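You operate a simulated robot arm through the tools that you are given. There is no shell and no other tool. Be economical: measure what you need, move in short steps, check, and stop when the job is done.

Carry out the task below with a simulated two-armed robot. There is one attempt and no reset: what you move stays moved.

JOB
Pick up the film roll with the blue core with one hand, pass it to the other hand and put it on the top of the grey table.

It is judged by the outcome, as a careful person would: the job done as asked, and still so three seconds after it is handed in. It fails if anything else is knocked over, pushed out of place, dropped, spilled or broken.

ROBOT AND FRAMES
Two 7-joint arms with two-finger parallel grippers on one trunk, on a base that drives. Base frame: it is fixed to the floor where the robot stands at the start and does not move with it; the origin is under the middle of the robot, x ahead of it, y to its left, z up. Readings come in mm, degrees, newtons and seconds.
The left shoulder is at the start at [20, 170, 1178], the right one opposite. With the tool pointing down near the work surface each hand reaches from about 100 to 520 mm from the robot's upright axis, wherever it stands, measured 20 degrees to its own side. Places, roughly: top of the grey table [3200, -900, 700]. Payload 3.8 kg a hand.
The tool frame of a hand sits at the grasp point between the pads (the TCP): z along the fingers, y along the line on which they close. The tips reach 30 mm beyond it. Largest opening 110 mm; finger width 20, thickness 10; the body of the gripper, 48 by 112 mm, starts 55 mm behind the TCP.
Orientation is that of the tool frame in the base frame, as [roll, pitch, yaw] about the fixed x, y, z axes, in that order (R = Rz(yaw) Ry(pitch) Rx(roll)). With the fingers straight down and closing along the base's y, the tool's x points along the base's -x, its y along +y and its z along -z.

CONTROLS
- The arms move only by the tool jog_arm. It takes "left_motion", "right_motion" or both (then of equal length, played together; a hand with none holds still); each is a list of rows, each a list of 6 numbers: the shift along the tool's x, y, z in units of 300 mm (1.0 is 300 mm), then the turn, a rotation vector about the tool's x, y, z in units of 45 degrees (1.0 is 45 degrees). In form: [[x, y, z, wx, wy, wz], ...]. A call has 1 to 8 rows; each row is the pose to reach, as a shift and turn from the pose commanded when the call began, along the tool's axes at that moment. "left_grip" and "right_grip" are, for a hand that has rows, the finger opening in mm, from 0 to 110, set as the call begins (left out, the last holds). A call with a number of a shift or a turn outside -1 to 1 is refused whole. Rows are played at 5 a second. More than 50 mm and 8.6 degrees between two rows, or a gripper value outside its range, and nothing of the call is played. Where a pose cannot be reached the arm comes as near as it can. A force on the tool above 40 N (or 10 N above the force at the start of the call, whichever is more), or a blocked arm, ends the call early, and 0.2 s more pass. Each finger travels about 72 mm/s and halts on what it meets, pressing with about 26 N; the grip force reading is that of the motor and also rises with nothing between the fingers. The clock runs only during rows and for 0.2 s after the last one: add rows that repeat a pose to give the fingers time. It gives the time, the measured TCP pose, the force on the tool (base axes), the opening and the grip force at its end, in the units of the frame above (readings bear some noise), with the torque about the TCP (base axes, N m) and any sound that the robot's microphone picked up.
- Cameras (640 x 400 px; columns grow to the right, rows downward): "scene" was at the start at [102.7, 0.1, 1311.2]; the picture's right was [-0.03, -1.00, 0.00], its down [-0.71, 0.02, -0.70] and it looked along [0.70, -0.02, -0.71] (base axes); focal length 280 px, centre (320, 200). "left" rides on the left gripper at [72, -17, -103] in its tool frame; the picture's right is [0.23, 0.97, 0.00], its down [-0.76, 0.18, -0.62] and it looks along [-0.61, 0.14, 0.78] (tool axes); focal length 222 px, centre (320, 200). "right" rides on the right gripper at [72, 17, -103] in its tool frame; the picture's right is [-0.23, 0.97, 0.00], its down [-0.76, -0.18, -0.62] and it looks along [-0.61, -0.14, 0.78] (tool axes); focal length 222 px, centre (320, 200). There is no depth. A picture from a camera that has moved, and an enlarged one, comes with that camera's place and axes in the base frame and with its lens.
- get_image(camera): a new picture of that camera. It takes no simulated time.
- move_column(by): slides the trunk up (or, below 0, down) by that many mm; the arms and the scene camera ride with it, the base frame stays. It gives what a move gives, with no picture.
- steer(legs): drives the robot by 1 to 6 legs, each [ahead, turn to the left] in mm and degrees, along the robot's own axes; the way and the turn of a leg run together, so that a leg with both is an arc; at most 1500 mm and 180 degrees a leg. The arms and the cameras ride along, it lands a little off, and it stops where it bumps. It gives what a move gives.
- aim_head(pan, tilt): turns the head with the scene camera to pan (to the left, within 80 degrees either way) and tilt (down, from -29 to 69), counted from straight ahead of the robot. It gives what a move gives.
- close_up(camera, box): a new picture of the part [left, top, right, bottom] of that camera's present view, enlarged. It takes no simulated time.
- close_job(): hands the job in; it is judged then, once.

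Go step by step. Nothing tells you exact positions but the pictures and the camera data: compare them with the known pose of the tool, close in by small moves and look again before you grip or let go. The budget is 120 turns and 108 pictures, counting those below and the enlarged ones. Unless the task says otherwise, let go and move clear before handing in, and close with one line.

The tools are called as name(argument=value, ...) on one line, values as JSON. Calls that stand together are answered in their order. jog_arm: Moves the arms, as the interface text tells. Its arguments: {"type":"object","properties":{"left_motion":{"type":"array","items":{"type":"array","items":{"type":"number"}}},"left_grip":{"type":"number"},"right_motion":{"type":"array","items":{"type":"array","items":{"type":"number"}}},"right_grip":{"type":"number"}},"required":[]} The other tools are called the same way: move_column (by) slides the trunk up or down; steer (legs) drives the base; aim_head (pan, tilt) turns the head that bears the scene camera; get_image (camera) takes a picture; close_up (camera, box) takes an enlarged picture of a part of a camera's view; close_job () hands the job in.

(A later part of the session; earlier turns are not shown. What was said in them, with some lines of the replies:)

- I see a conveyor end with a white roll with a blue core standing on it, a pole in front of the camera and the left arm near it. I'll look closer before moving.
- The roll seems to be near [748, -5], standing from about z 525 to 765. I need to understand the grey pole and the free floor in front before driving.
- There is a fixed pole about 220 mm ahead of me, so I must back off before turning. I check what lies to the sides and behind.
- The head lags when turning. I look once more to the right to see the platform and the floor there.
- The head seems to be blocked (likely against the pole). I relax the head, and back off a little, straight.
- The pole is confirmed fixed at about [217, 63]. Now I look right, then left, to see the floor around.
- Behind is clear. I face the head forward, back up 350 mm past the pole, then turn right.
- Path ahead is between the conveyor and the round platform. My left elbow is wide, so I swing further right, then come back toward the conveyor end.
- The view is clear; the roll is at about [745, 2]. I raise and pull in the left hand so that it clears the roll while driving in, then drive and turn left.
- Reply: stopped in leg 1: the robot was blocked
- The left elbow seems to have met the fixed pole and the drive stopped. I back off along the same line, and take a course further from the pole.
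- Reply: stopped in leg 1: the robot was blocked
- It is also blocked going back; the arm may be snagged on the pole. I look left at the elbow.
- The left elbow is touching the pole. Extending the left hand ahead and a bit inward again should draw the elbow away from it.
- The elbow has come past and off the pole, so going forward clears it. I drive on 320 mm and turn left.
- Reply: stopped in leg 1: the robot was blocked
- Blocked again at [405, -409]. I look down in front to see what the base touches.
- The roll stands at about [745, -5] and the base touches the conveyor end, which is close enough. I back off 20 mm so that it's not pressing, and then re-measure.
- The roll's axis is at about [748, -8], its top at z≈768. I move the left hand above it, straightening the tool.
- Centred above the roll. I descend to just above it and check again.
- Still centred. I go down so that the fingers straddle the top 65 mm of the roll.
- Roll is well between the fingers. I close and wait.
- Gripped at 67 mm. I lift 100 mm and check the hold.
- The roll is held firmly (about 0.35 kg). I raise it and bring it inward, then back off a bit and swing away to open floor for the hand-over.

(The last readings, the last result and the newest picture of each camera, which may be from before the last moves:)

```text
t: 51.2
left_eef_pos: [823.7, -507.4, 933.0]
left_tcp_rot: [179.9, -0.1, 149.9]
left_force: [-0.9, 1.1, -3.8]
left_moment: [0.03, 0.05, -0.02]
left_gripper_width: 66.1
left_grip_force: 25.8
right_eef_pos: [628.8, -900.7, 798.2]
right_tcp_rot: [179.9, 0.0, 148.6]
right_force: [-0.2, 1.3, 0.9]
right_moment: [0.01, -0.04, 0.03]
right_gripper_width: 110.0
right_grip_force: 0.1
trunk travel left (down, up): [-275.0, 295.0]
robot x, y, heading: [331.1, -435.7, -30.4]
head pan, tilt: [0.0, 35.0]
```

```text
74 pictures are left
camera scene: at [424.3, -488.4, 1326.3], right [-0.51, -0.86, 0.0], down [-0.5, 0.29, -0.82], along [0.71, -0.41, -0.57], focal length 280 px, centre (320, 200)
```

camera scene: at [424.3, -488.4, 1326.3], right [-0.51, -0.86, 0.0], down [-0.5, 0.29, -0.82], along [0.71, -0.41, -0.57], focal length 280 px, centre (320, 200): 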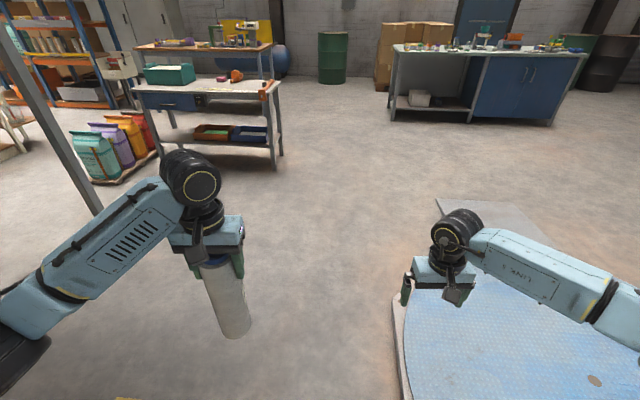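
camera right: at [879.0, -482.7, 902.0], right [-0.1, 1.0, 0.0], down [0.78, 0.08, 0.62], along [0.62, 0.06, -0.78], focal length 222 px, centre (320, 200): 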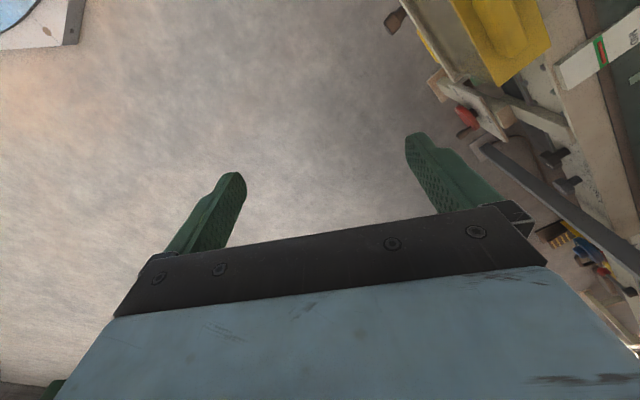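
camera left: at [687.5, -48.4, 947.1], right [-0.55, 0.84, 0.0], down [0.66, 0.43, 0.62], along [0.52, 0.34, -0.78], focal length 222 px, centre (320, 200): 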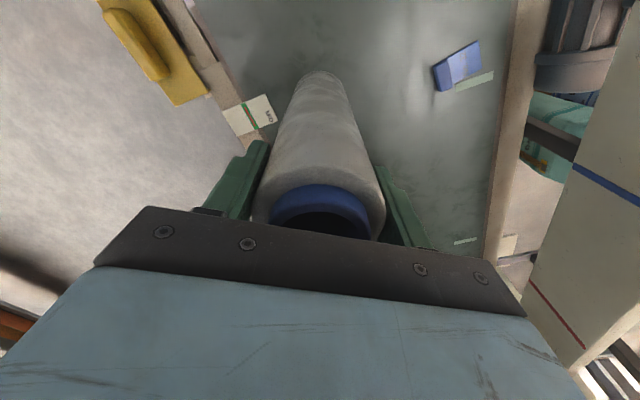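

Clear floor ahead between conveyor and platform. I drive out to open floor toward the grey table (with the teal box on it).

steer(legs=[[520, 0], [0, 22], [900, 0]])

get_image(camera="scene")

```text
t: 59.7
left_eef_pos: [2145.7, -667.4, 931.1]
left_tcp_rot: [179.8, 0.0, 174.2]
left_force: [0.4, 0.5, -4.2]
left_moment: [0.0, 0.02, -0.03]
left_gripper_width: 66.3
left_grip_force: 25.8
right_eef_pos: [2131.9, -1106.0, 798.7]
right_tcp_rot: [-179.9, 0.0, 172.7]
right_force: [-0.4, 0.2, 0.8]
right_moment: [0.0, -0.04, 0.01]
right_gripper_width: 109.8
right_grip_force: 0.0
trunk travel left (down, up): [-275.0, 295.0]
robot x, y, heading: [1665.0, -805.9, -6.3]
head pan, tilt: [0.0, 35.0]
```

```text
73 pictures are left
camera scene: at [1775.8, -814.7, 1326.3], right [-0.11, -0.99, 0.0], down [-0.57, 0.06, -0.82], along [0.81, -0.09, -0.57], focal length 280 px, centre (320, 200)
```

scene: 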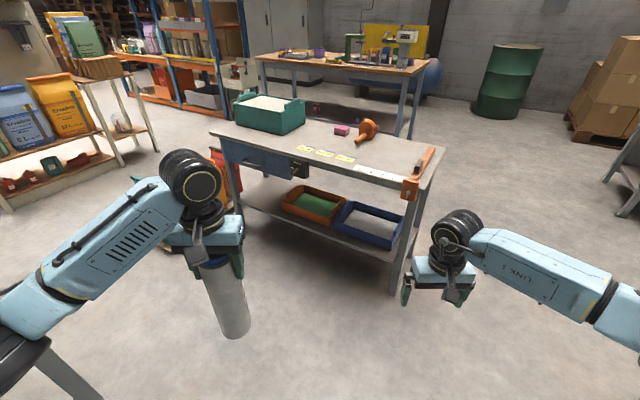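

The grey table is ahead; its near right corner is about [2690, -1275]. I zoom in to choose a free spot.

close_up(camera="scene", box=[200, 90, 460, 250])

```text
2.46 times, centred on (330, 170) of scene
camera zoom: at [1775.8, -814.7, 1326.3], right [-0.11, -0.99, 0.0], down [-0.57, 0.06, -0.82], along [0.81, -0.09, -0.57], focal length 690 px, centre (295, 274)
```

zoom: 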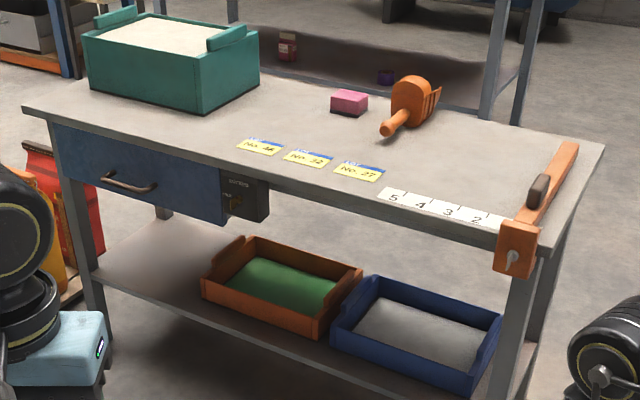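

Free spot: between the tape dispenser and the clamp, about [2970, -1240]. For the hand-over I turn both hands inward (tools pointing at each other) so that the right hand can take the free end of the roll; first half of the turn.

jog_arm(left_motion=[[0, -0.04, 0, 0.167, 0, 0], [0, -0.08, 0, 0.333, 0, 0], [0, -0.12, 0, 0.5, 0, 0], [0, -0.16, 0, 0.667, 0, 0], [0, -0.2, 0, 0.833, 0, 0], [0, -0.24, 0, 1, 0, 0], [0, -0.24, 0, 1, 0, 0]], right_motion=[[0.02, 0, -0.07, -0.167, 0, 0], [0.04, 0, -0.14, -0.333, 0, 0], [0.06, 0, -0.21, -0.5, 0, 0], [0.08, 0, -0.28, -0.667, 0, 0], [0.1, 0, -0.35, -0.833, 0, 0], [0.113, 0, -0.433, -1, 0, 0], [0.113, 0, -0.433, -1, 0, 0]])

get_image(camera="scene")

```text
t: 61.3
left_eef_pos: [2138.9, -737.8, 931.9]
left_tcp_rot: [-135.0, 0.0, 174.1]
left_force: [0.4, 0.3, -4.3]
left_moment: [0.26, 0.02, 0.0]
left_gripper_width: 66.1
left_grip_force: 26.1
right_eef_pos: [2100.0, -1099.9, 928.6]
right_tcp_rot: [134.9, 0.0, 172.9]
right_force: [-0.2, 0.2, -0.5]
right_moment: [-0.01, 0.0, 0.02]
right_gripper_width: 110.0
right_grip_force: 0.1
trunk travel left (down, up): [-275.0, 295.0]
robot x, y, heading: [1669.2, -806.7, -6.2]
head pan, tilt: [0.0, 35.0]
```

```text
71 pictures are left
camera scene: at [1775.6, -814.7, 1326.3], right [-0.11, -0.99, 0.0], down [-0.57, 0.06, -0.82], along [0.81, -0.09, -0.57], focal length 280 px, centre (320, 200)
```

scene: 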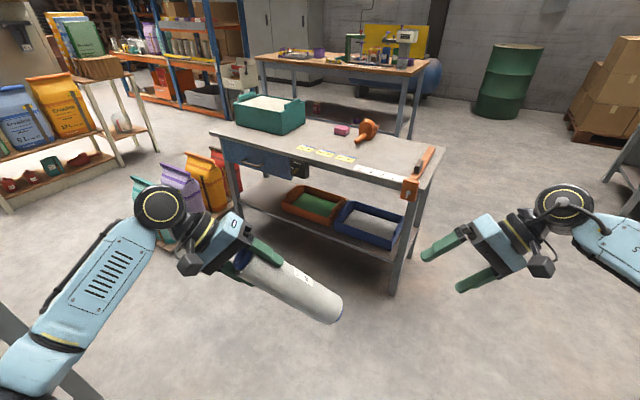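

Both reach well and the roll stays firm. Second half of the turn.

jog_arm(left_motion=[[0, 0, 0, 0.167, 0, 0], [0, 0, 0, 0.333, 0, 0], [0, 0, 0, 0.5, 0, 0], [0, 0, 0, 0.667, 0, 0], [0, 0, 0, 0.833, 0, 0], [0, 0, 0, 1, 0, 0], [0, 0, 0, 1, 0, 0]], right_motion=[[0, 0, 0, -0.167, 0, 0], [0, 0, 0, -0.333, 0, 0], [0, 0, 0, -0.5, 0, 0], [0, 0, 0, -0.667, 0, 0], [0, 0, 0, -0.833, 0, 0], [0, 0, 0, -1, 0, 0], [0, 0, 0, -1, 0, 0]])

get_image(camera="scene")

get_image(camera="right")

```text
t: 62.9
left_eef_pos: [2138.1, -739.1, 933.0]
left_tcp_rot: [-90.0, -0.1, 174.1]
left_force: [-0.2, 0.0, -3.7]
left_moment: [0.37, 0.0, -0.03]
left_gripper_width: 66.3
left_grip_force: 25.9
right_eef_pos: [2098.1, -1102.1, 927.1]
right_tcp_rot: [89.9, -0.1, 172.8]
right_force: [-0.5, 0.1, 0.0]
right_moment: [0.04, -0.02, 0.0]
right_gripper_width: 109.9
right_grip_force: 0.1
trunk travel left (down, up): [-275.0, 295.0]
robot x, y, heading: [1667.4, -806.0, -6.1]
head pan, tilt: [0.0, 35.0]
```

```text
70 pictures are left
camera scene: at [1775.4, -814.9, 1326.4], right [-0.11, -0.99, 0.0], down [-0.57, 0.06, -0.82], along [0.81, -0.09, -0.57], focal length 280 px, centre (320, 200)
```

scene: 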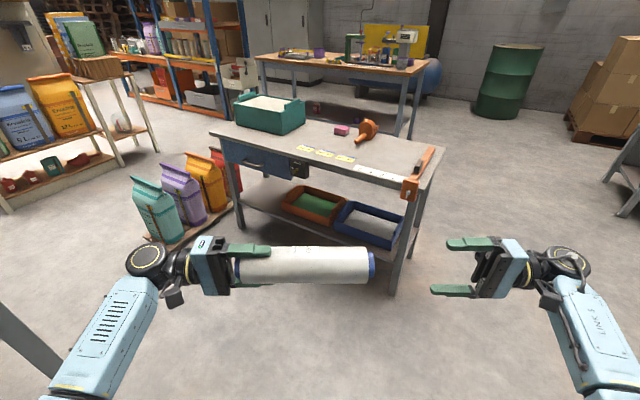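

```text
69 pictures are left
camera right: at [2012.5, -1194.8, 944.5], right [0.23, -0.03, 0.97], down [0.68, -0.71, -0.18], along [0.7, 0.7, -0.14], focal length 222 px, centre (320, 200)
```

right: 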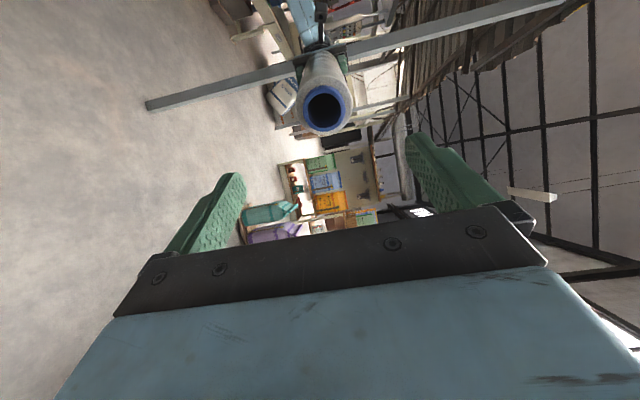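

The hands face each other; the roll's free end is near [2117, -946, 931]. I bring the right hand to a short standoff, aligned with the roll's axis.

jog_arm(right_motion=[[0.004, 0.013, 0.11, 0, 0.029, 0], [0.004, 0.013, 0.22, 0, 0.029, 0], [0.004, 0.013, 0.33, 0, 0.029, 0], [0.004, 0.013, 0.33, 0, 0.029, 0]], right_grip=110)

get_image(camera="right")

get_image(camera="scene")

```text
t: 63.9
left_eef_pos: [2139.1, -739.3, 930.7]
left_tcp_rot: [-90.1, 0.0, 174.1]
left_force: [0.9, 0.0, -4.3]
left_moment: [0.32, -0.03, 0.0]
left_gripper_width: 66.1
left_grip_force: 26.2
right_eef_pos: [2106.6, -1002.1, 934.4]
right_tcp_rot: [90.0, -0.1, 174.1]
right_force: [-0.2, -0.5, -0.2]
right_moment: [0.0, -0.04, 0.03]
right_gripper_width: 110.3
right_grip_force: 0.1
trunk travel left (down, up): [-275.0, 295.0]
robot x, y, heading: [1668.9, -804.7, -6.3]
head pan, tilt: [0.0, 35.0]
```

```text
68 pictures are left
camera right: at [2023.5, -1098.4, 951.0], right [0.23, -0.02, 0.97], down [0.69, -0.7, -0.18], along [0.68, 0.72, -0.14], focal length 222 px, centre (320, 200)
```

right: 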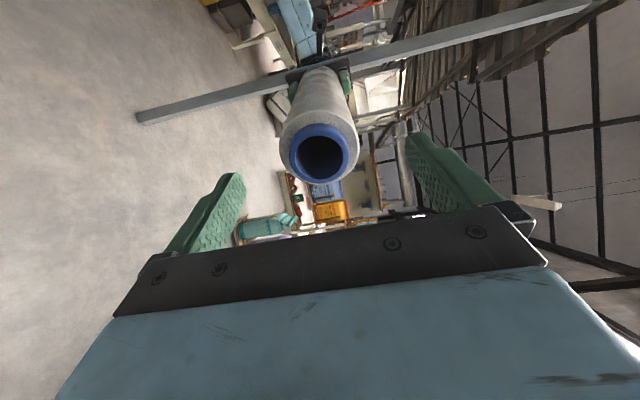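

```text
67 pictures are left
camera scene: at [1775.5, -814.9, 1326.4], right [-0.11, -0.99, 0.0], down [-0.57, 0.06, -0.82], along [0.81, -0.09, -0.57], focal length 280 px, centre (320, 200)
```

scene: 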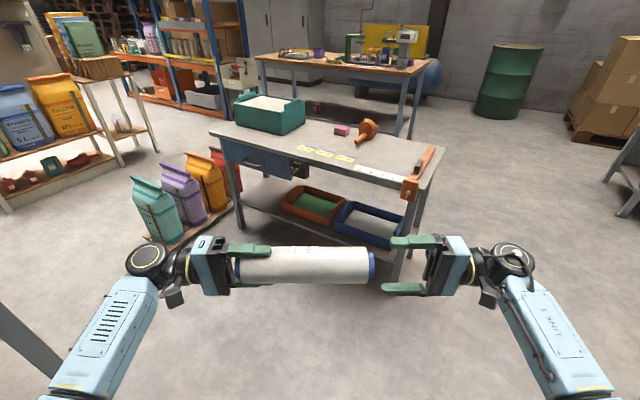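

Aligned, with about 6 mm sideways left to correct. I slide the fingers over the roll's end.

jog_arm(right_motion=[[-0.018, -0.004, 0.1, 0, 0, 0], [-0.018, -0.004, 0.2, 0, 0, 0], [-0.018, -0.004, 0.305, 0, 0, 0], [-0.018, -0.004, 0.305, 0, 0, 0]])

get_image(camera="right")

close_up(camera="scene", box=[160, 190, 520, 330])

```text
t: 64.9
left_eef_pos: [2138.4, -739.8, 931.7]
left_tcp_rot: [-90.0, -0.1, 174.1]
left_force: [-0.1, -0.8, -3.7]
left_moment: [0.31, 0.02, -0.03]
left_gripper_width: 66.2
left_grip_force: 25.6
right_eef_pos: [2123.0, -912.2, 932.7]
right_tcp_rot: [90.0, 0.0, 174.1]
right_force: [-0.5, 0.3, -0.2]
right_moment: [0.01, -0.02, 0.01]
right_gripper_width: 110.1
right_grip_force: 0.0
trunk travel left (down, up): [-275.0, 295.0]
robot x, y, heading: [1664.6, -806.4, -6.4]
head pan, tilt: [0.0, 35.0]
```

```text
66 pictures are left
camera right: at [2038.7, -1008.1, 949.3], right [0.23, -0.02, 0.97], down [0.69, -0.7, -0.18], along [0.68, 0.72, -0.14], focal length 222 px, centre (320, 200)
```

right: 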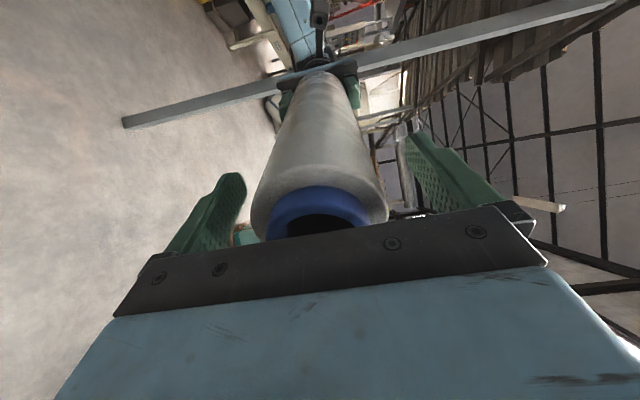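

```text
1.78 times, centred on (340, 260) of scene
camera zoom: at [1775.4, -814.9, 1326.4], right [-0.11, -0.99, 0.0], down [-0.57, 0.06, -0.82], along [0.81, -0.09, -0.57], focal length 499 px, centre (284, 93)
```

zoom: 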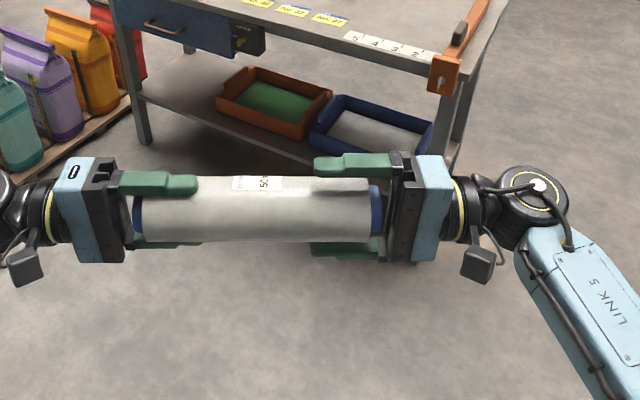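

Well placed. I close the right hand with both arms holding still.

jog_arm(right_motion=[[0, 0, 0, 0, 0, 0], [0, 0, 0, 0, 0, 0], [0, 0, 0, 0, 0, 0], [0, 0, 0, 0, 0, 0], [0, 0, 0, 0, 0, 0]], right_grip=30)

close_up(camera="scene", box=[160, 190, 520, 330])

```text
t: 66.1
left_eef_pos: [2139.1, -740.5, 932.6]
left_tcp_rot: [-90.1, 0.0, 174.0]
left_force: [-1.2, -0.7, -0.8]
left_moment: [-0.62, 0.2, -0.09]
left_gripper_width: 66.2
left_grip_force: 26.1
right_eef_pos: [2122.3, -912.6, 931.8]
right_tcp_rot: [89.9, 0.0, 174.1]
right_force: [0.8, 1.3, 0.2]
right_moment: [0.38, -0.17, -0.08]
right_gripper_width: 66.3
right_grip_force: 25.9
trunk travel left (down, up): [-275.0, 295.0]
robot x, y, heading: [1667.0, -808.0, -6.1]
head pan, tilt: [0.0, 35.0]
```

```text
1.78 times, centred on (340, 260) of scene
camera zoom: at [1775.5, -814.7, 1326.3], right [-0.11, -0.99, 0.0], down [-0.57, 0.06, -0.82], along [0.81, -0.09, -0.57], focal length 499 px, centre (284, 93)
```

zoom: 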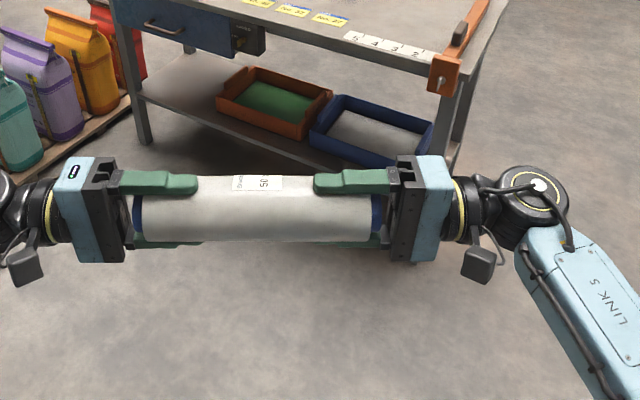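

Both hands hold the roll. I open the left hand, then (in a separate move) draw it back along its tool axis.

jog_arm(left_motion=[[0, 0, 0, 0, 0, 0], [0, 0, 0, 0, 0, 0], [0, 0, 0, 0, 0, 0], [0, 0, 0, 0, 0, 0]], left_grip=110)

jog_arm(left_motion=[[0, 0, -0.1, 0, 0, 0], [0, 0, -0.2, 0, 0, 0], [0, 0, -0.3, 0, 0, 0], [0, 0, -0.4, 0, 0, 0], [0, 0, -0.4, 0, 0, 0]])

get_image(camera="scene")

```text
t: 67.1
left_eef_pos: [2138.5, -740.3, 932.2]
left_tcp_rot: [-90.2, -0.1, 174.1]
left_force: [-1.5, 0.5, -0.1]
left_moment: [-0.03, -0.01, 0.01]
left_gripper_width: 110.0
left_grip_force: 0.1
right_eef_pos: [2122.8, -913.2, 932.1]
right_tcp_rot: [89.9, 0.0, 174.2]
right_force: [0.5, 0.1, 0.7]
right_moment: [-0.33, 0.04, 0.0]
right_gripper_width: 66.3
right_grip_force: 25.9
trunk travel left (down, up): [-275.0, 295.0]
robot x, y, heading: [1667.3, -803.2, -6.4]
head pan, tilt: [0.0, 35.0]
```

```text
t: 68.3
left_eef_pos: [2152.9, -618.6, 931.1]
left_tcp_rot: [-90.1, -0.2, 174.2]
left_force: [-0.4, 0.0, 0.2]
left_moment: [-0.01, 0.0, -0.02]
left_gripper_width: 110.2
left_grip_force: 0.0
right_eef_pos: [2120.6, -914.4, 931.9]
right_tcp_rot: [90.1, 0.0, 174.3]
right_force: [0.2, 0.1, 0.2]
right_moment: [-0.32, 0.01, 0.01]
right_gripper_width: 66.3
right_grip_force: 26.1
trunk travel left (down, up): [-275.0, 295.0]
robot x, y, heading: [1668.8, -806.6, -6.1]
head pan, tilt: [0.0, 35.0]
```

```text
63 pictures are left
camera scene: at [1775.5, -814.9, 1326.3], right [-0.11, -0.99, 0.0], down [-0.57, 0.06, -0.82], along [0.81, -0.09, -0.57], focal length 280 px, centre (320, 200)
```

scene: 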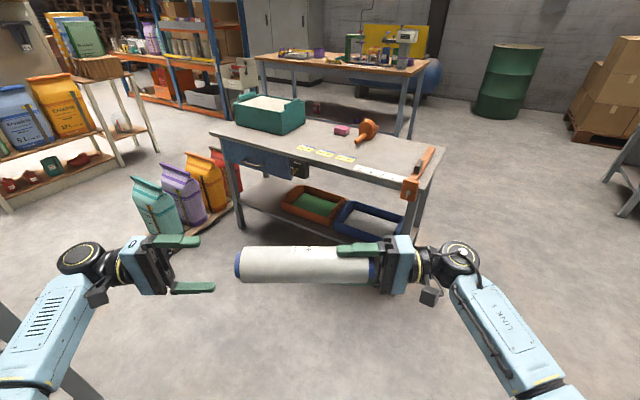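

The pass is done: the right hand alone holds the roll. I turn both hands back down, raising them and moving the right one outward.

jog_arm(right_motion=[[0, 0.05, -0.06, 0.167, 0, 0], [0, 0.1, -0.13, 0.333, 0, 0], [0, 0.15, -0.2, 0.5, 0, 0], [0, 0.2, -0.26, 0.667, 0, 0], [0, 0.25, -0.33, 0.833, 0, 0], [0, 0.3, -0.4, 1, 0, 0], [0, 0.3, -0.4, 1, 0, 0]], left_motion=[[0, -0.05, 0, -0.167, 0, 0], [0, -0.1, 0, -0.333, 0, 0], [0, -0.15, 0, -0.5, 0, 0], [0, -0.2, 0, -0.667, 0, 0], [0, -0.25, 0, -0.833, 0, 0], [0, -0.3, 0, -1, 0, 0], [0, -0.3, 0, -1, 0, 0]])

jog_arm(right_motion=[[0, 0, 0, 0.167, 0, 0], [0, 0, 0, 0.333, 0, 0], [0, 0, 0, 0.5, 0, 0], [0, 0, 0, 0.667, 0, 0], [0, 0, 0, 0.833, 0, 0], [0, 0, 0, 1, 0, 0], [0, 0, 0, 1, 0, 0]], left_motion=[[0, 0, 0, -0.167, 0, 0], [0, 0, 0, -0.333, 0, 0], [0, 0, 0, -0.5, 0, 0], [0, 0, 0, -0.667, 0, 0], [0, 0, 0, -0.833, 0, 0], [0, 0, 0, -1, 0, 0], [0, 0, 0, -1, 0, 0]])

get_image(camera="scene")

get_image(camera="right")

```text
t: 69.9
left_eef_pos: [2150.6, -620.4, 1020.4]
left_tcp_rot: [-135.2, 0.0, 174.1]
left_force: [0.1, 0.5, 0.0]
left_moment: [-0.03, 0.04, -0.02]
left_gripper_width: 110.0
left_grip_force: 0.1
right_eef_pos: [2110.7, -1030.9, 1022.6]
right_tcp_rot: [135.1, 0.0, 174.3]
right_force: [0.7, 0.3, -4.2]
right_moment: [-0.21, 0.06, -0.03]
right_gripper_width: 66.5
right_grip_force: 26.3
trunk travel left (down, up): [-275.0, 295.0]
robot x, y, heading: [1664.8, -808.8, -6.2]
head pan, tilt: [0.0, 35.0]
```

```text
t: 71.5
left_eef_pos: [2150.5, -620.3, 1022.1]
left_tcp_rot: [179.8, -0.1, 174.2]
left_force: [-0.5, 0.4, 0.3]
left_moment: [0.02, 0.01, -0.02]
left_gripper_width: 110.0
left_grip_force: 0.0
right_eef_pos: [2111.0, -1031.3, 1021.7]
right_tcp_rot: [-179.9, 0.0, 174.1]
right_force: [-0.9, -0.4, -4.1]
right_moment: [-0.01, 0.0, 0.0]
right_gripper_width: 66.5
right_grip_force: 25.9
trunk travel left (down, up): [-275.0, 295.0]
robot x, y, heading: [1666.6, -806.1, -6.3]
head pan, tilt: [0.0, 35.0]
```

```text
62 pictures are left
camera scene: at [1775.4, -814.9, 1326.3], right [-0.11, -0.99, 0.0], down [-0.57, 0.06, -0.82], along [0.81, -0.09, -0.57], focal length 280 px, centre (320, 200)
```

scene: 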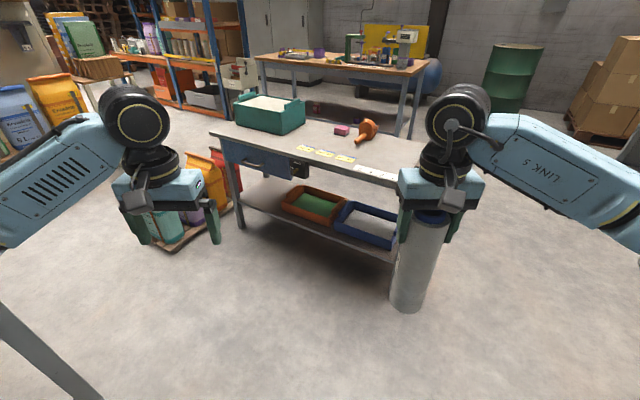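

```text
61 pictures are left
camera right: at [2040.1, -1007.4, 1124.6], right [0.33, 0.95, 0.0], down [0.74, -0.25, 0.62], along [0.59, -0.2, -0.78], focal length 222 px, centre (320, 200)
```

right: 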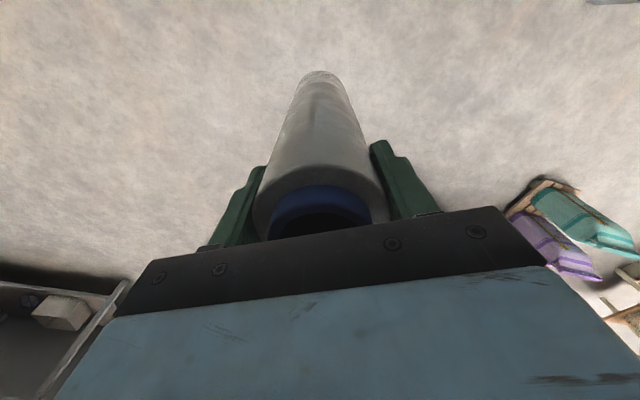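

The roll hangs safely from the right hand. I drive to the table's front and face its right half.

steer(legs=[[0, 8], [850, 0], [0, -42]])

get_image(camera="scene")

```text
t: 78.6
left_eef_pos: [3016.2, -903.4, 1021.5]
left_tcp_rot: [179.8, 0.1, 139.6]
left_force: [-0.8, 0.2, 0.2]
left_moment: [0.04, -0.03, 0.01]
left_gripper_width: 110.0
left_grip_force: 0.2
right_eef_pos: [2750.5, -1220.3, 1021.5]
right_tcp_rot: [-180.0, 0.0, 139.7]
right_force: [-0.9, 0.3, -3.6]
right_moment: [0.01, 0.02, -0.03]
right_gripper_width: 66.4
right_grip_force: 25.8
trunk travel left (down, up): [-275.0, 295.0]
robot x, y, heading: [2510.8, -783.0, -40.5]
head pan, tilt: [0.0, 35.0]
```

```text
60 pictures are left
camera scene: at [2595.4, -850.1, 1326.3], right [-0.65, -0.76, 0.0], down [-0.44, 0.37, -0.82], along [0.62, -0.53, -0.57], focal length 280 px, centre (320, 200)
```

scene: 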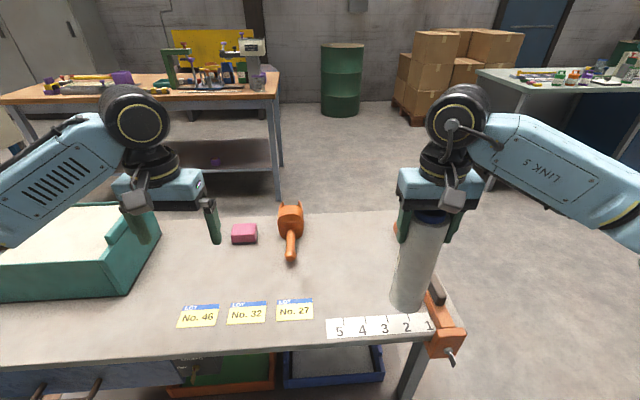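

The table top measures about z 740. The free spot is about [2925, -1220]; I creep forward 50 mm, then stretch the right arm over it, keeping height.

steer(legs=[[50, 0]])

jog_arm(right_motion=[[-0.07, 0.09, 0, 0, 0, 0], [-0.14, 0.18, 0, 0, 0, 0], [-0.21, 0.28, 0, 0, 0, 0], [-0.277, 0.38, 0, 0, 0, 0], [-0.277, 0.38, 0, 0, 0, 0]])

get_image(camera="scene")

get_image(camera="right")

```text
t: 79.5
left_eef_pos: [3055.1, -935.2, 1020.3]
left_tcp_rot: [179.9, -0.1, 139.6]
left_force: [-0.5, -0.5, -0.6]
left_moment: [0.01, 0.03, 0.03]
left_gripper_width: 110.0
left_grip_force: 0.2
right_eef_pos: [2789.3, -1252.1, 1020.3]
right_tcp_rot: [180.0, 0.0, 139.8]
right_force: [0.1, 0.1, -3.5]
right_moment: [0.03, -0.02, -0.03]
right_gripper_width: 66.4
right_grip_force: 25.8
trunk travel left (down, up): [-275.0, 295.0]
robot x, y, heading: [2551.0, -813.7, -40.6]
head pan, tilt: [0.0, 35.0]
```

```text
t: 80.7
left_eef_pos: [3055.1, -935.7, 1021.9]
left_tcp_rot: [179.8, 0.0, 139.6]
left_force: [-0.3, 0.3, 0.2]
left_moment: [0.0, -0.02, 0.01]
left_gripper_width: 110.0
left_grip_force: 0.1
right_eef_pos: [2926.0, -1219.0, 1022.4]
right_tcp_rot: [-180.0, 0.0, 139.7]
right_force: [-0.5, -0.7, -4.3]
right_moment: [0.02, 0.01, 0.01]
right_gripper_width: 66.0
right_grip_force: 26.1
trunk travel left (down, up): [-275.0, 295.0]
robot x, y, heading: [2548.8, -812.9, -40.7]
head pan, tilt: [0.0, 35.0]
```

```text
59 pictures are left
camera scene: at [2633.1, -882.6, 1326.4], right [-0.65, -0.76, 0.0], down [-0.44, 0.37, -0.82], along [0.62, -0.53, -0.57], focal length 280 px, centre (320, 200)
```

scene: 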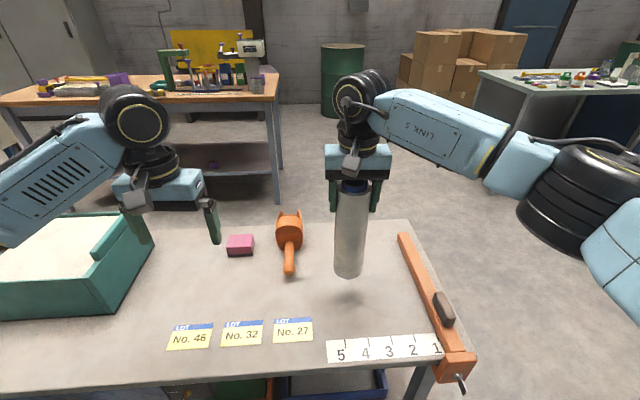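

```text
58 pictures are left
camera right: at [2881.1, -1160.3, 1126.8], right [0.8, 0.6, 0.0], down [0.47, -0.63, 0.62], along [0.37, -0.5, -0.78], focal length 222 px, centre (320, 200)
```

right: 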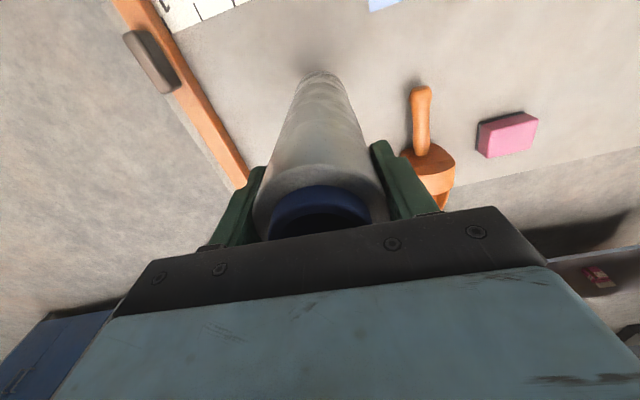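

The space beneath is clear. I lower 50 mm, then look at the gap.

jog_arm(right_motion=[[0, 0, 0.08, 0, 0, 0], [0, 0, 0.167, 0, 0, 0], [0, 0, 0.167, 0, 0, 0]])

close_up(camera="scene", box=[240, 170, 460, 310])

```text
t: 81.5
left_eef_pos: [3054.8, -933.7, 1020.7]
left_tcp_rot: [179.9, 0.0, 139.6]
left_force: [0.0, -0.7, 0.1]
left_moment: [0.0, 0.03, 0.0]
left_gripper_width: 110.2
left_grip_force: 0.0
right_eef_pos: [2926.0, -1215.7, 972.3]
right_tcp_rot: [180.0, -0.1, 139.8]
right_force: [-1.1, 0.9, -3.8]
right_moment: [-0.01, 0.0, 0.04]
right_gripper_width: 66.1
right_grip_force: 26.3
trunk travel left (down, up): [-275.0, 295.0]
robot x, y, heading: [2547.6, -814.4, -40.5]
head pan, tilt: [0.0, 35.0]
```

```text
2.86 times, centred on (350, 240) of scene
camera zoom: at [2633.4, -882.1, 1326.4], right [-0.65, -0.76, 0.0], down [-0.44, 0.37, -0.82], along [0.62, -0.53, -0.57], focal length 801 px, centre (234, 86)
```

zoom: 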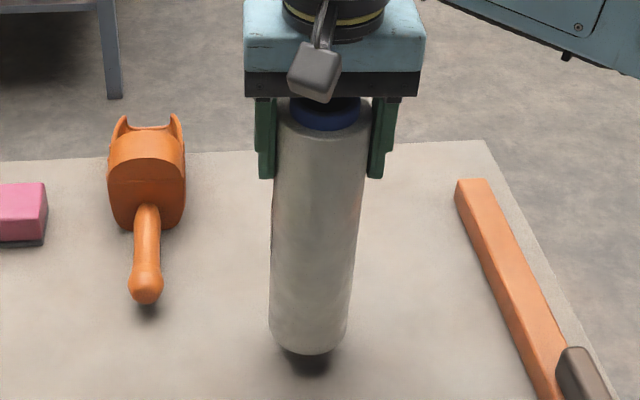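

A small gap remains. I lower by 15 mm in small steps and watch the force.

jog_arm(right_motion=[[0, 0, 0.017, 0, 0, 0], [0, 0, 0.033, 0, 0, 0], [0, 0, 0.05, 0, 0, 0], [0, 0, 0.05, 0, 0, 0]])

close_up(camera="scene", box=[290, 230, 400, 300])

```text
t: 82.5
left_eef_pos: [3055.5, -935.0, 1021.1]
left_tcp_rot: [179.9, 0.0, 139.6]
left_force: [-0.2, 0.2, -0.4]
left_moment: [0.01, 0.0, 0.0]
left_gripper_width: 110.1
left_grip_force: 0.1
right_eef_pos: [2926.8, -1217.4, 956.7]
right_tcp_rot: [-180.0, -0.1, 139.6]
right_force: [-0.2, 0.0, -3.4]
right_moment: [0.02, 0.01, 0.0]
right_gripper_width: 66.4
right_grip_force: 26.1
trunk travel left (down, up): [-275.0, 295.0]
robot x, y, heading: [2548.2, -812.5, -40.7]
head pan, tilt: [0.0, 35.0]
```

```text
5.71 times, centred on (345, 265) of scene
camera zoom: at [2633.6, -882.1, 1326.4], right [-0.65, -0.76, 0.0], down [-0.44, 0.37, -0.82], along [0.62, -0.53, -0.57], focal length 1603 px, centre (177, -171)
```

zoom: 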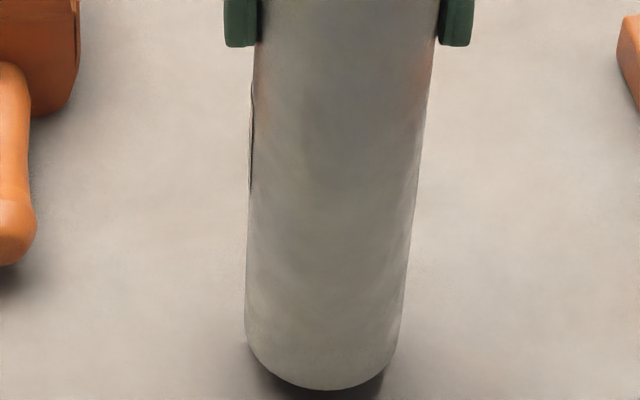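

Nearly there. I lower in 4 mm steps.

jog_arm(right_motion=[[0, 0, 0.013, 0, 0, 0], [0, 0, 0.02, 0, 0, 0], [0, 0, 0.02, 0, 0, 0]])

close_up(camera="scene", box=[290, 240, 400, 310])

```text
t: 83.3
left_eef_pos: [3055.6, -934.1, 1021.7]
left_tcp_rot: [179.9, -0.1, 139.6]
left_force: [-0.3, -0.5, -0.1]
left_moment: [0.04, 0.0, 0.02]
left_gripper_width: 110.0
left_grip_force: 0.0
right_eef_pos: [2925.3, -1217.6, 951.2]
right_tcp_rot: [179.9, 0.1, 139.8]
right_force: [-0.9, 1.4, 2.2]
right_moment: [0.17, 0.23, -0.03]
right_gripper_width: 66.2
right_grip_force: 26.1
trunk travel left (down, up): [-275.0, 295.0]
robot x, y, heading: [2553.2, -814.4, -40.8]
head pan, tilt: [0.0, 35.0]
```

```text
5.71 times, centred on (345, 275) of scene
camera zoom: at [2633.2, -881.6, 1326.5], right [-0.65, -0.76, 0.0], down [-0.44, 0.37, -0.82], along [0.62, -0.53, -0.57], focal length 1603 px, centre (177, -229)
```

zoom: 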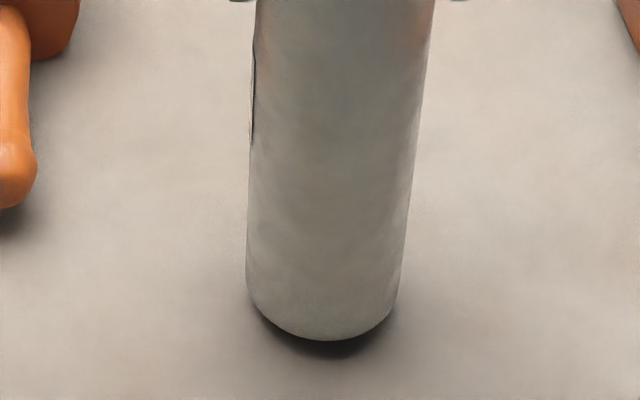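

The force has turned upward: contact with the table. I press 1.5 mm more to seat it flat.

jog_arm(right_motion=[[0, 0, 0.005, 0, 0, 0], [0, 0, 0.005, 0, 0, 0], [0, 0, 0.005, 0, 0, 0]])

```text
t: 84.1
left_eef_pos: [3053.2, -933.9, 1022.4]
left_tcp_rot: [179.9, 0.1, 139.6]
left_force: [0.2, 0.3, 0.0]
left_moment: [-0.01, 0.0, 0.0]
left_gripper_width: 110.0
left_grip_force: 0.1
right_eef_pos: [2926.6, -1217.6, 950.4]
right_tcp_rot: [-180.0, 0.1, 139.6]
right_force: [-1.4, -0.9, 20.6]
right_moment: [-0.11, 0.52, -0.04]
right_gripper_width: 66.2
right_grip_force: 26.0
trunk travel left (down, up): [-275.0, 295.0]
robot x, y, heading: [2546.3, -810.2, -40.3]
head pan, tilt: [0.0, 35.0]
```

Firmly seated. I relieve the press slightly and open the right hand.

jog_arm(right_motion=[[0, 0, -0.004, 0, 0, 0], [0, 0, -0.004, 0, 0, 0]])

jog_arm(right_motion=[[0, 0, 0, 0, 0, 0], [0, 0, 0, 0, 0, 0], [0, 0, 0, 0, 0, 0], [0, 0, 0, 0, 0, 0]], right_grip=110)

close_up(camera="scene", box=[240, 170, 460, 310])

get_image(camera="right")

```text
t: 84.7
left_eef_pos: [3053.6, -934.2, 1021.4]
left_tcp_rot: [179.9, 0.1, 139.6]
left_force: [-0.2, 0.5, 0.4]
left_moment: [0.01, -0.01, -0.01]
left_gripper_width: 110.1
left_grip_force: 0.0
right_eef_pos: [2925.7, -1217.2, 950.6]
right_tcp_rot: [-179.9, 0.2, 139.6]
right_force: [2.3, -4.8, 19.3]
right_moment: [-0.85, -0.14, 0.0]
right_gripper_width: 66.4
right_grip_force: 25.8
trunk travel left (down, up): [-275.0, 295.0]
robot x, y, heading: [2553.3, -818.1, -40.7]
head pan, tilt: [0.0, 35.0]
```

```text
t: 85.7
left_eef_pos: [3054.3, -934.8, 1021.7]
left_tcp_rot: [179.9, 0.1, 139.5]
left_force: [-0.2, 0.8, 0.1]
left_moment: [-0.01, -0.01, 0.0]
left_gripper_width: 110.0
left_grip_force: 0.1
right_eef_pos: [2926.7, -1217.1, 949.6]
right_tcp_rot: [179.9, 0.0, 139.7]
right_force: [0.8, -0.6, 0.4]
right_moment: [0.02, -0.02, 0.03]
right_gripper_width: 110.2
right_grip_force: 0.1
trunk travel left (down, up): [-275.0, 295.0]
robot x, y, heading: [2548.6, -814.6, -40.4]
head pan, tilt: [0.0, 35.0]
```

```text
2.86 times, centred on (350, 240) of scene
camera zoom: at [2633.4, -881.9, 1326.4], right [-0.65, -0.76, 0.0], down [-0.44, 0.37, -0.82], along [0.62, -0.53, -0.57], focal length 801 px, centre (234, 86)
```

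zoom: 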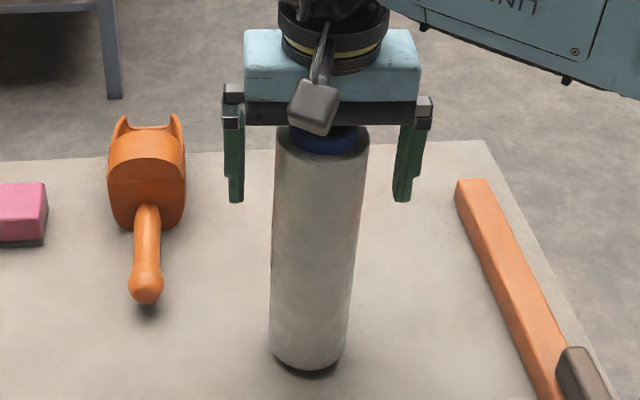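

```text
53 pictures are left
camera right: at [2881.2, -1157.4, 1053.2], right [0.8, 0.6, 0.0], down [0.47, -0.63, 0.62], along [0.37, -0.5, -0.78], focal length 222 px, centre (320, 200)
```

right: 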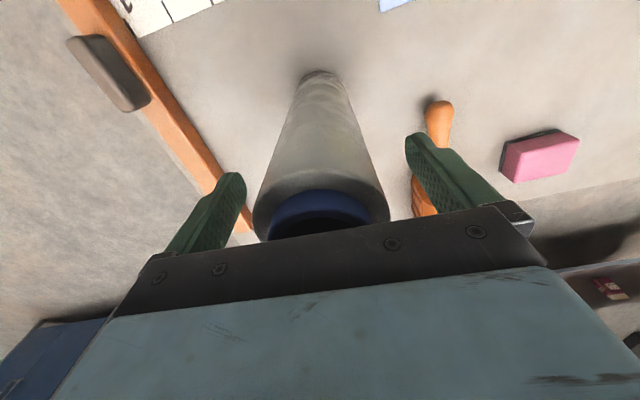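

The roll stands free and clear between the fingers. I raise the right hand straight up and check.

jog_arm(right_motion=[[0, 0, -0.08, 0, 0, 0], [0, 0, -0.2, 0, 0, 0], [0, 0, -0.33, 0, 0, 0], [0, 0, -0.45, 0, 0, 0], [0, 0, -0.45, 0, 0, 0]])

get_image(camera="scene")

```text
t: 86.9
left_eef_pos: [3054.1, -934.7, 1022.0]
left_tcp_rot: [179.9, -0.1, 139.7]
left_force: [-0.4, 0.3, 0.7]
left_moment: [0.01, -0.01, -0.01]
left_gripper_width: 110.2
left_grip_force: 0.0
right_eef_pos: [2925.0, -1217.3, 1087.3]
right_tcp_rot: [179.9, 0.0, 139.8]
right_force: [-1.0, -0.7, 0.3]
right_moment: [-0.01, -0.04, -0.01]
right_gripper_width: 110.1
right_grip_force: 0.0
trunk travel left (down, up): [-275.0, 295.0]
robot x, y, heading: [2552.6, -810.0, -40.7]
head pan, tilt: [0.0, 35.0]
```

```text
52 pictures are left
camera scene: at [2633.4, -882.1, 1326.3], right [-0.65, -0.76, 0.0], down [-0.44, 0.37, -0.82], along [0.62, -0.53, -0.57], focal length 280 px, centre (320, 200)
```

scene: 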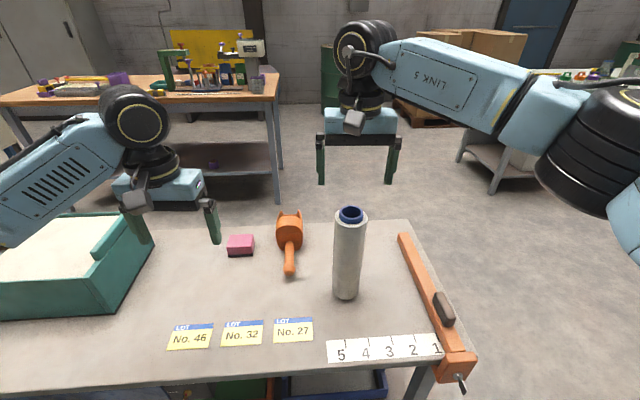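

The roll stands upright on the grey table, both hands are open and clear of it, and nothing else on the table has moved. I hand the job in.

close_job()

```text
The job is handed in.
```

The film roll with the blue core was picked up with the left hand, passed to the right, and now stands upright on top of the grey table; on the way in, the robot bumped the fixed pole with its left elbow and its base stopped once at the conveyor end, with nothing seen to move.
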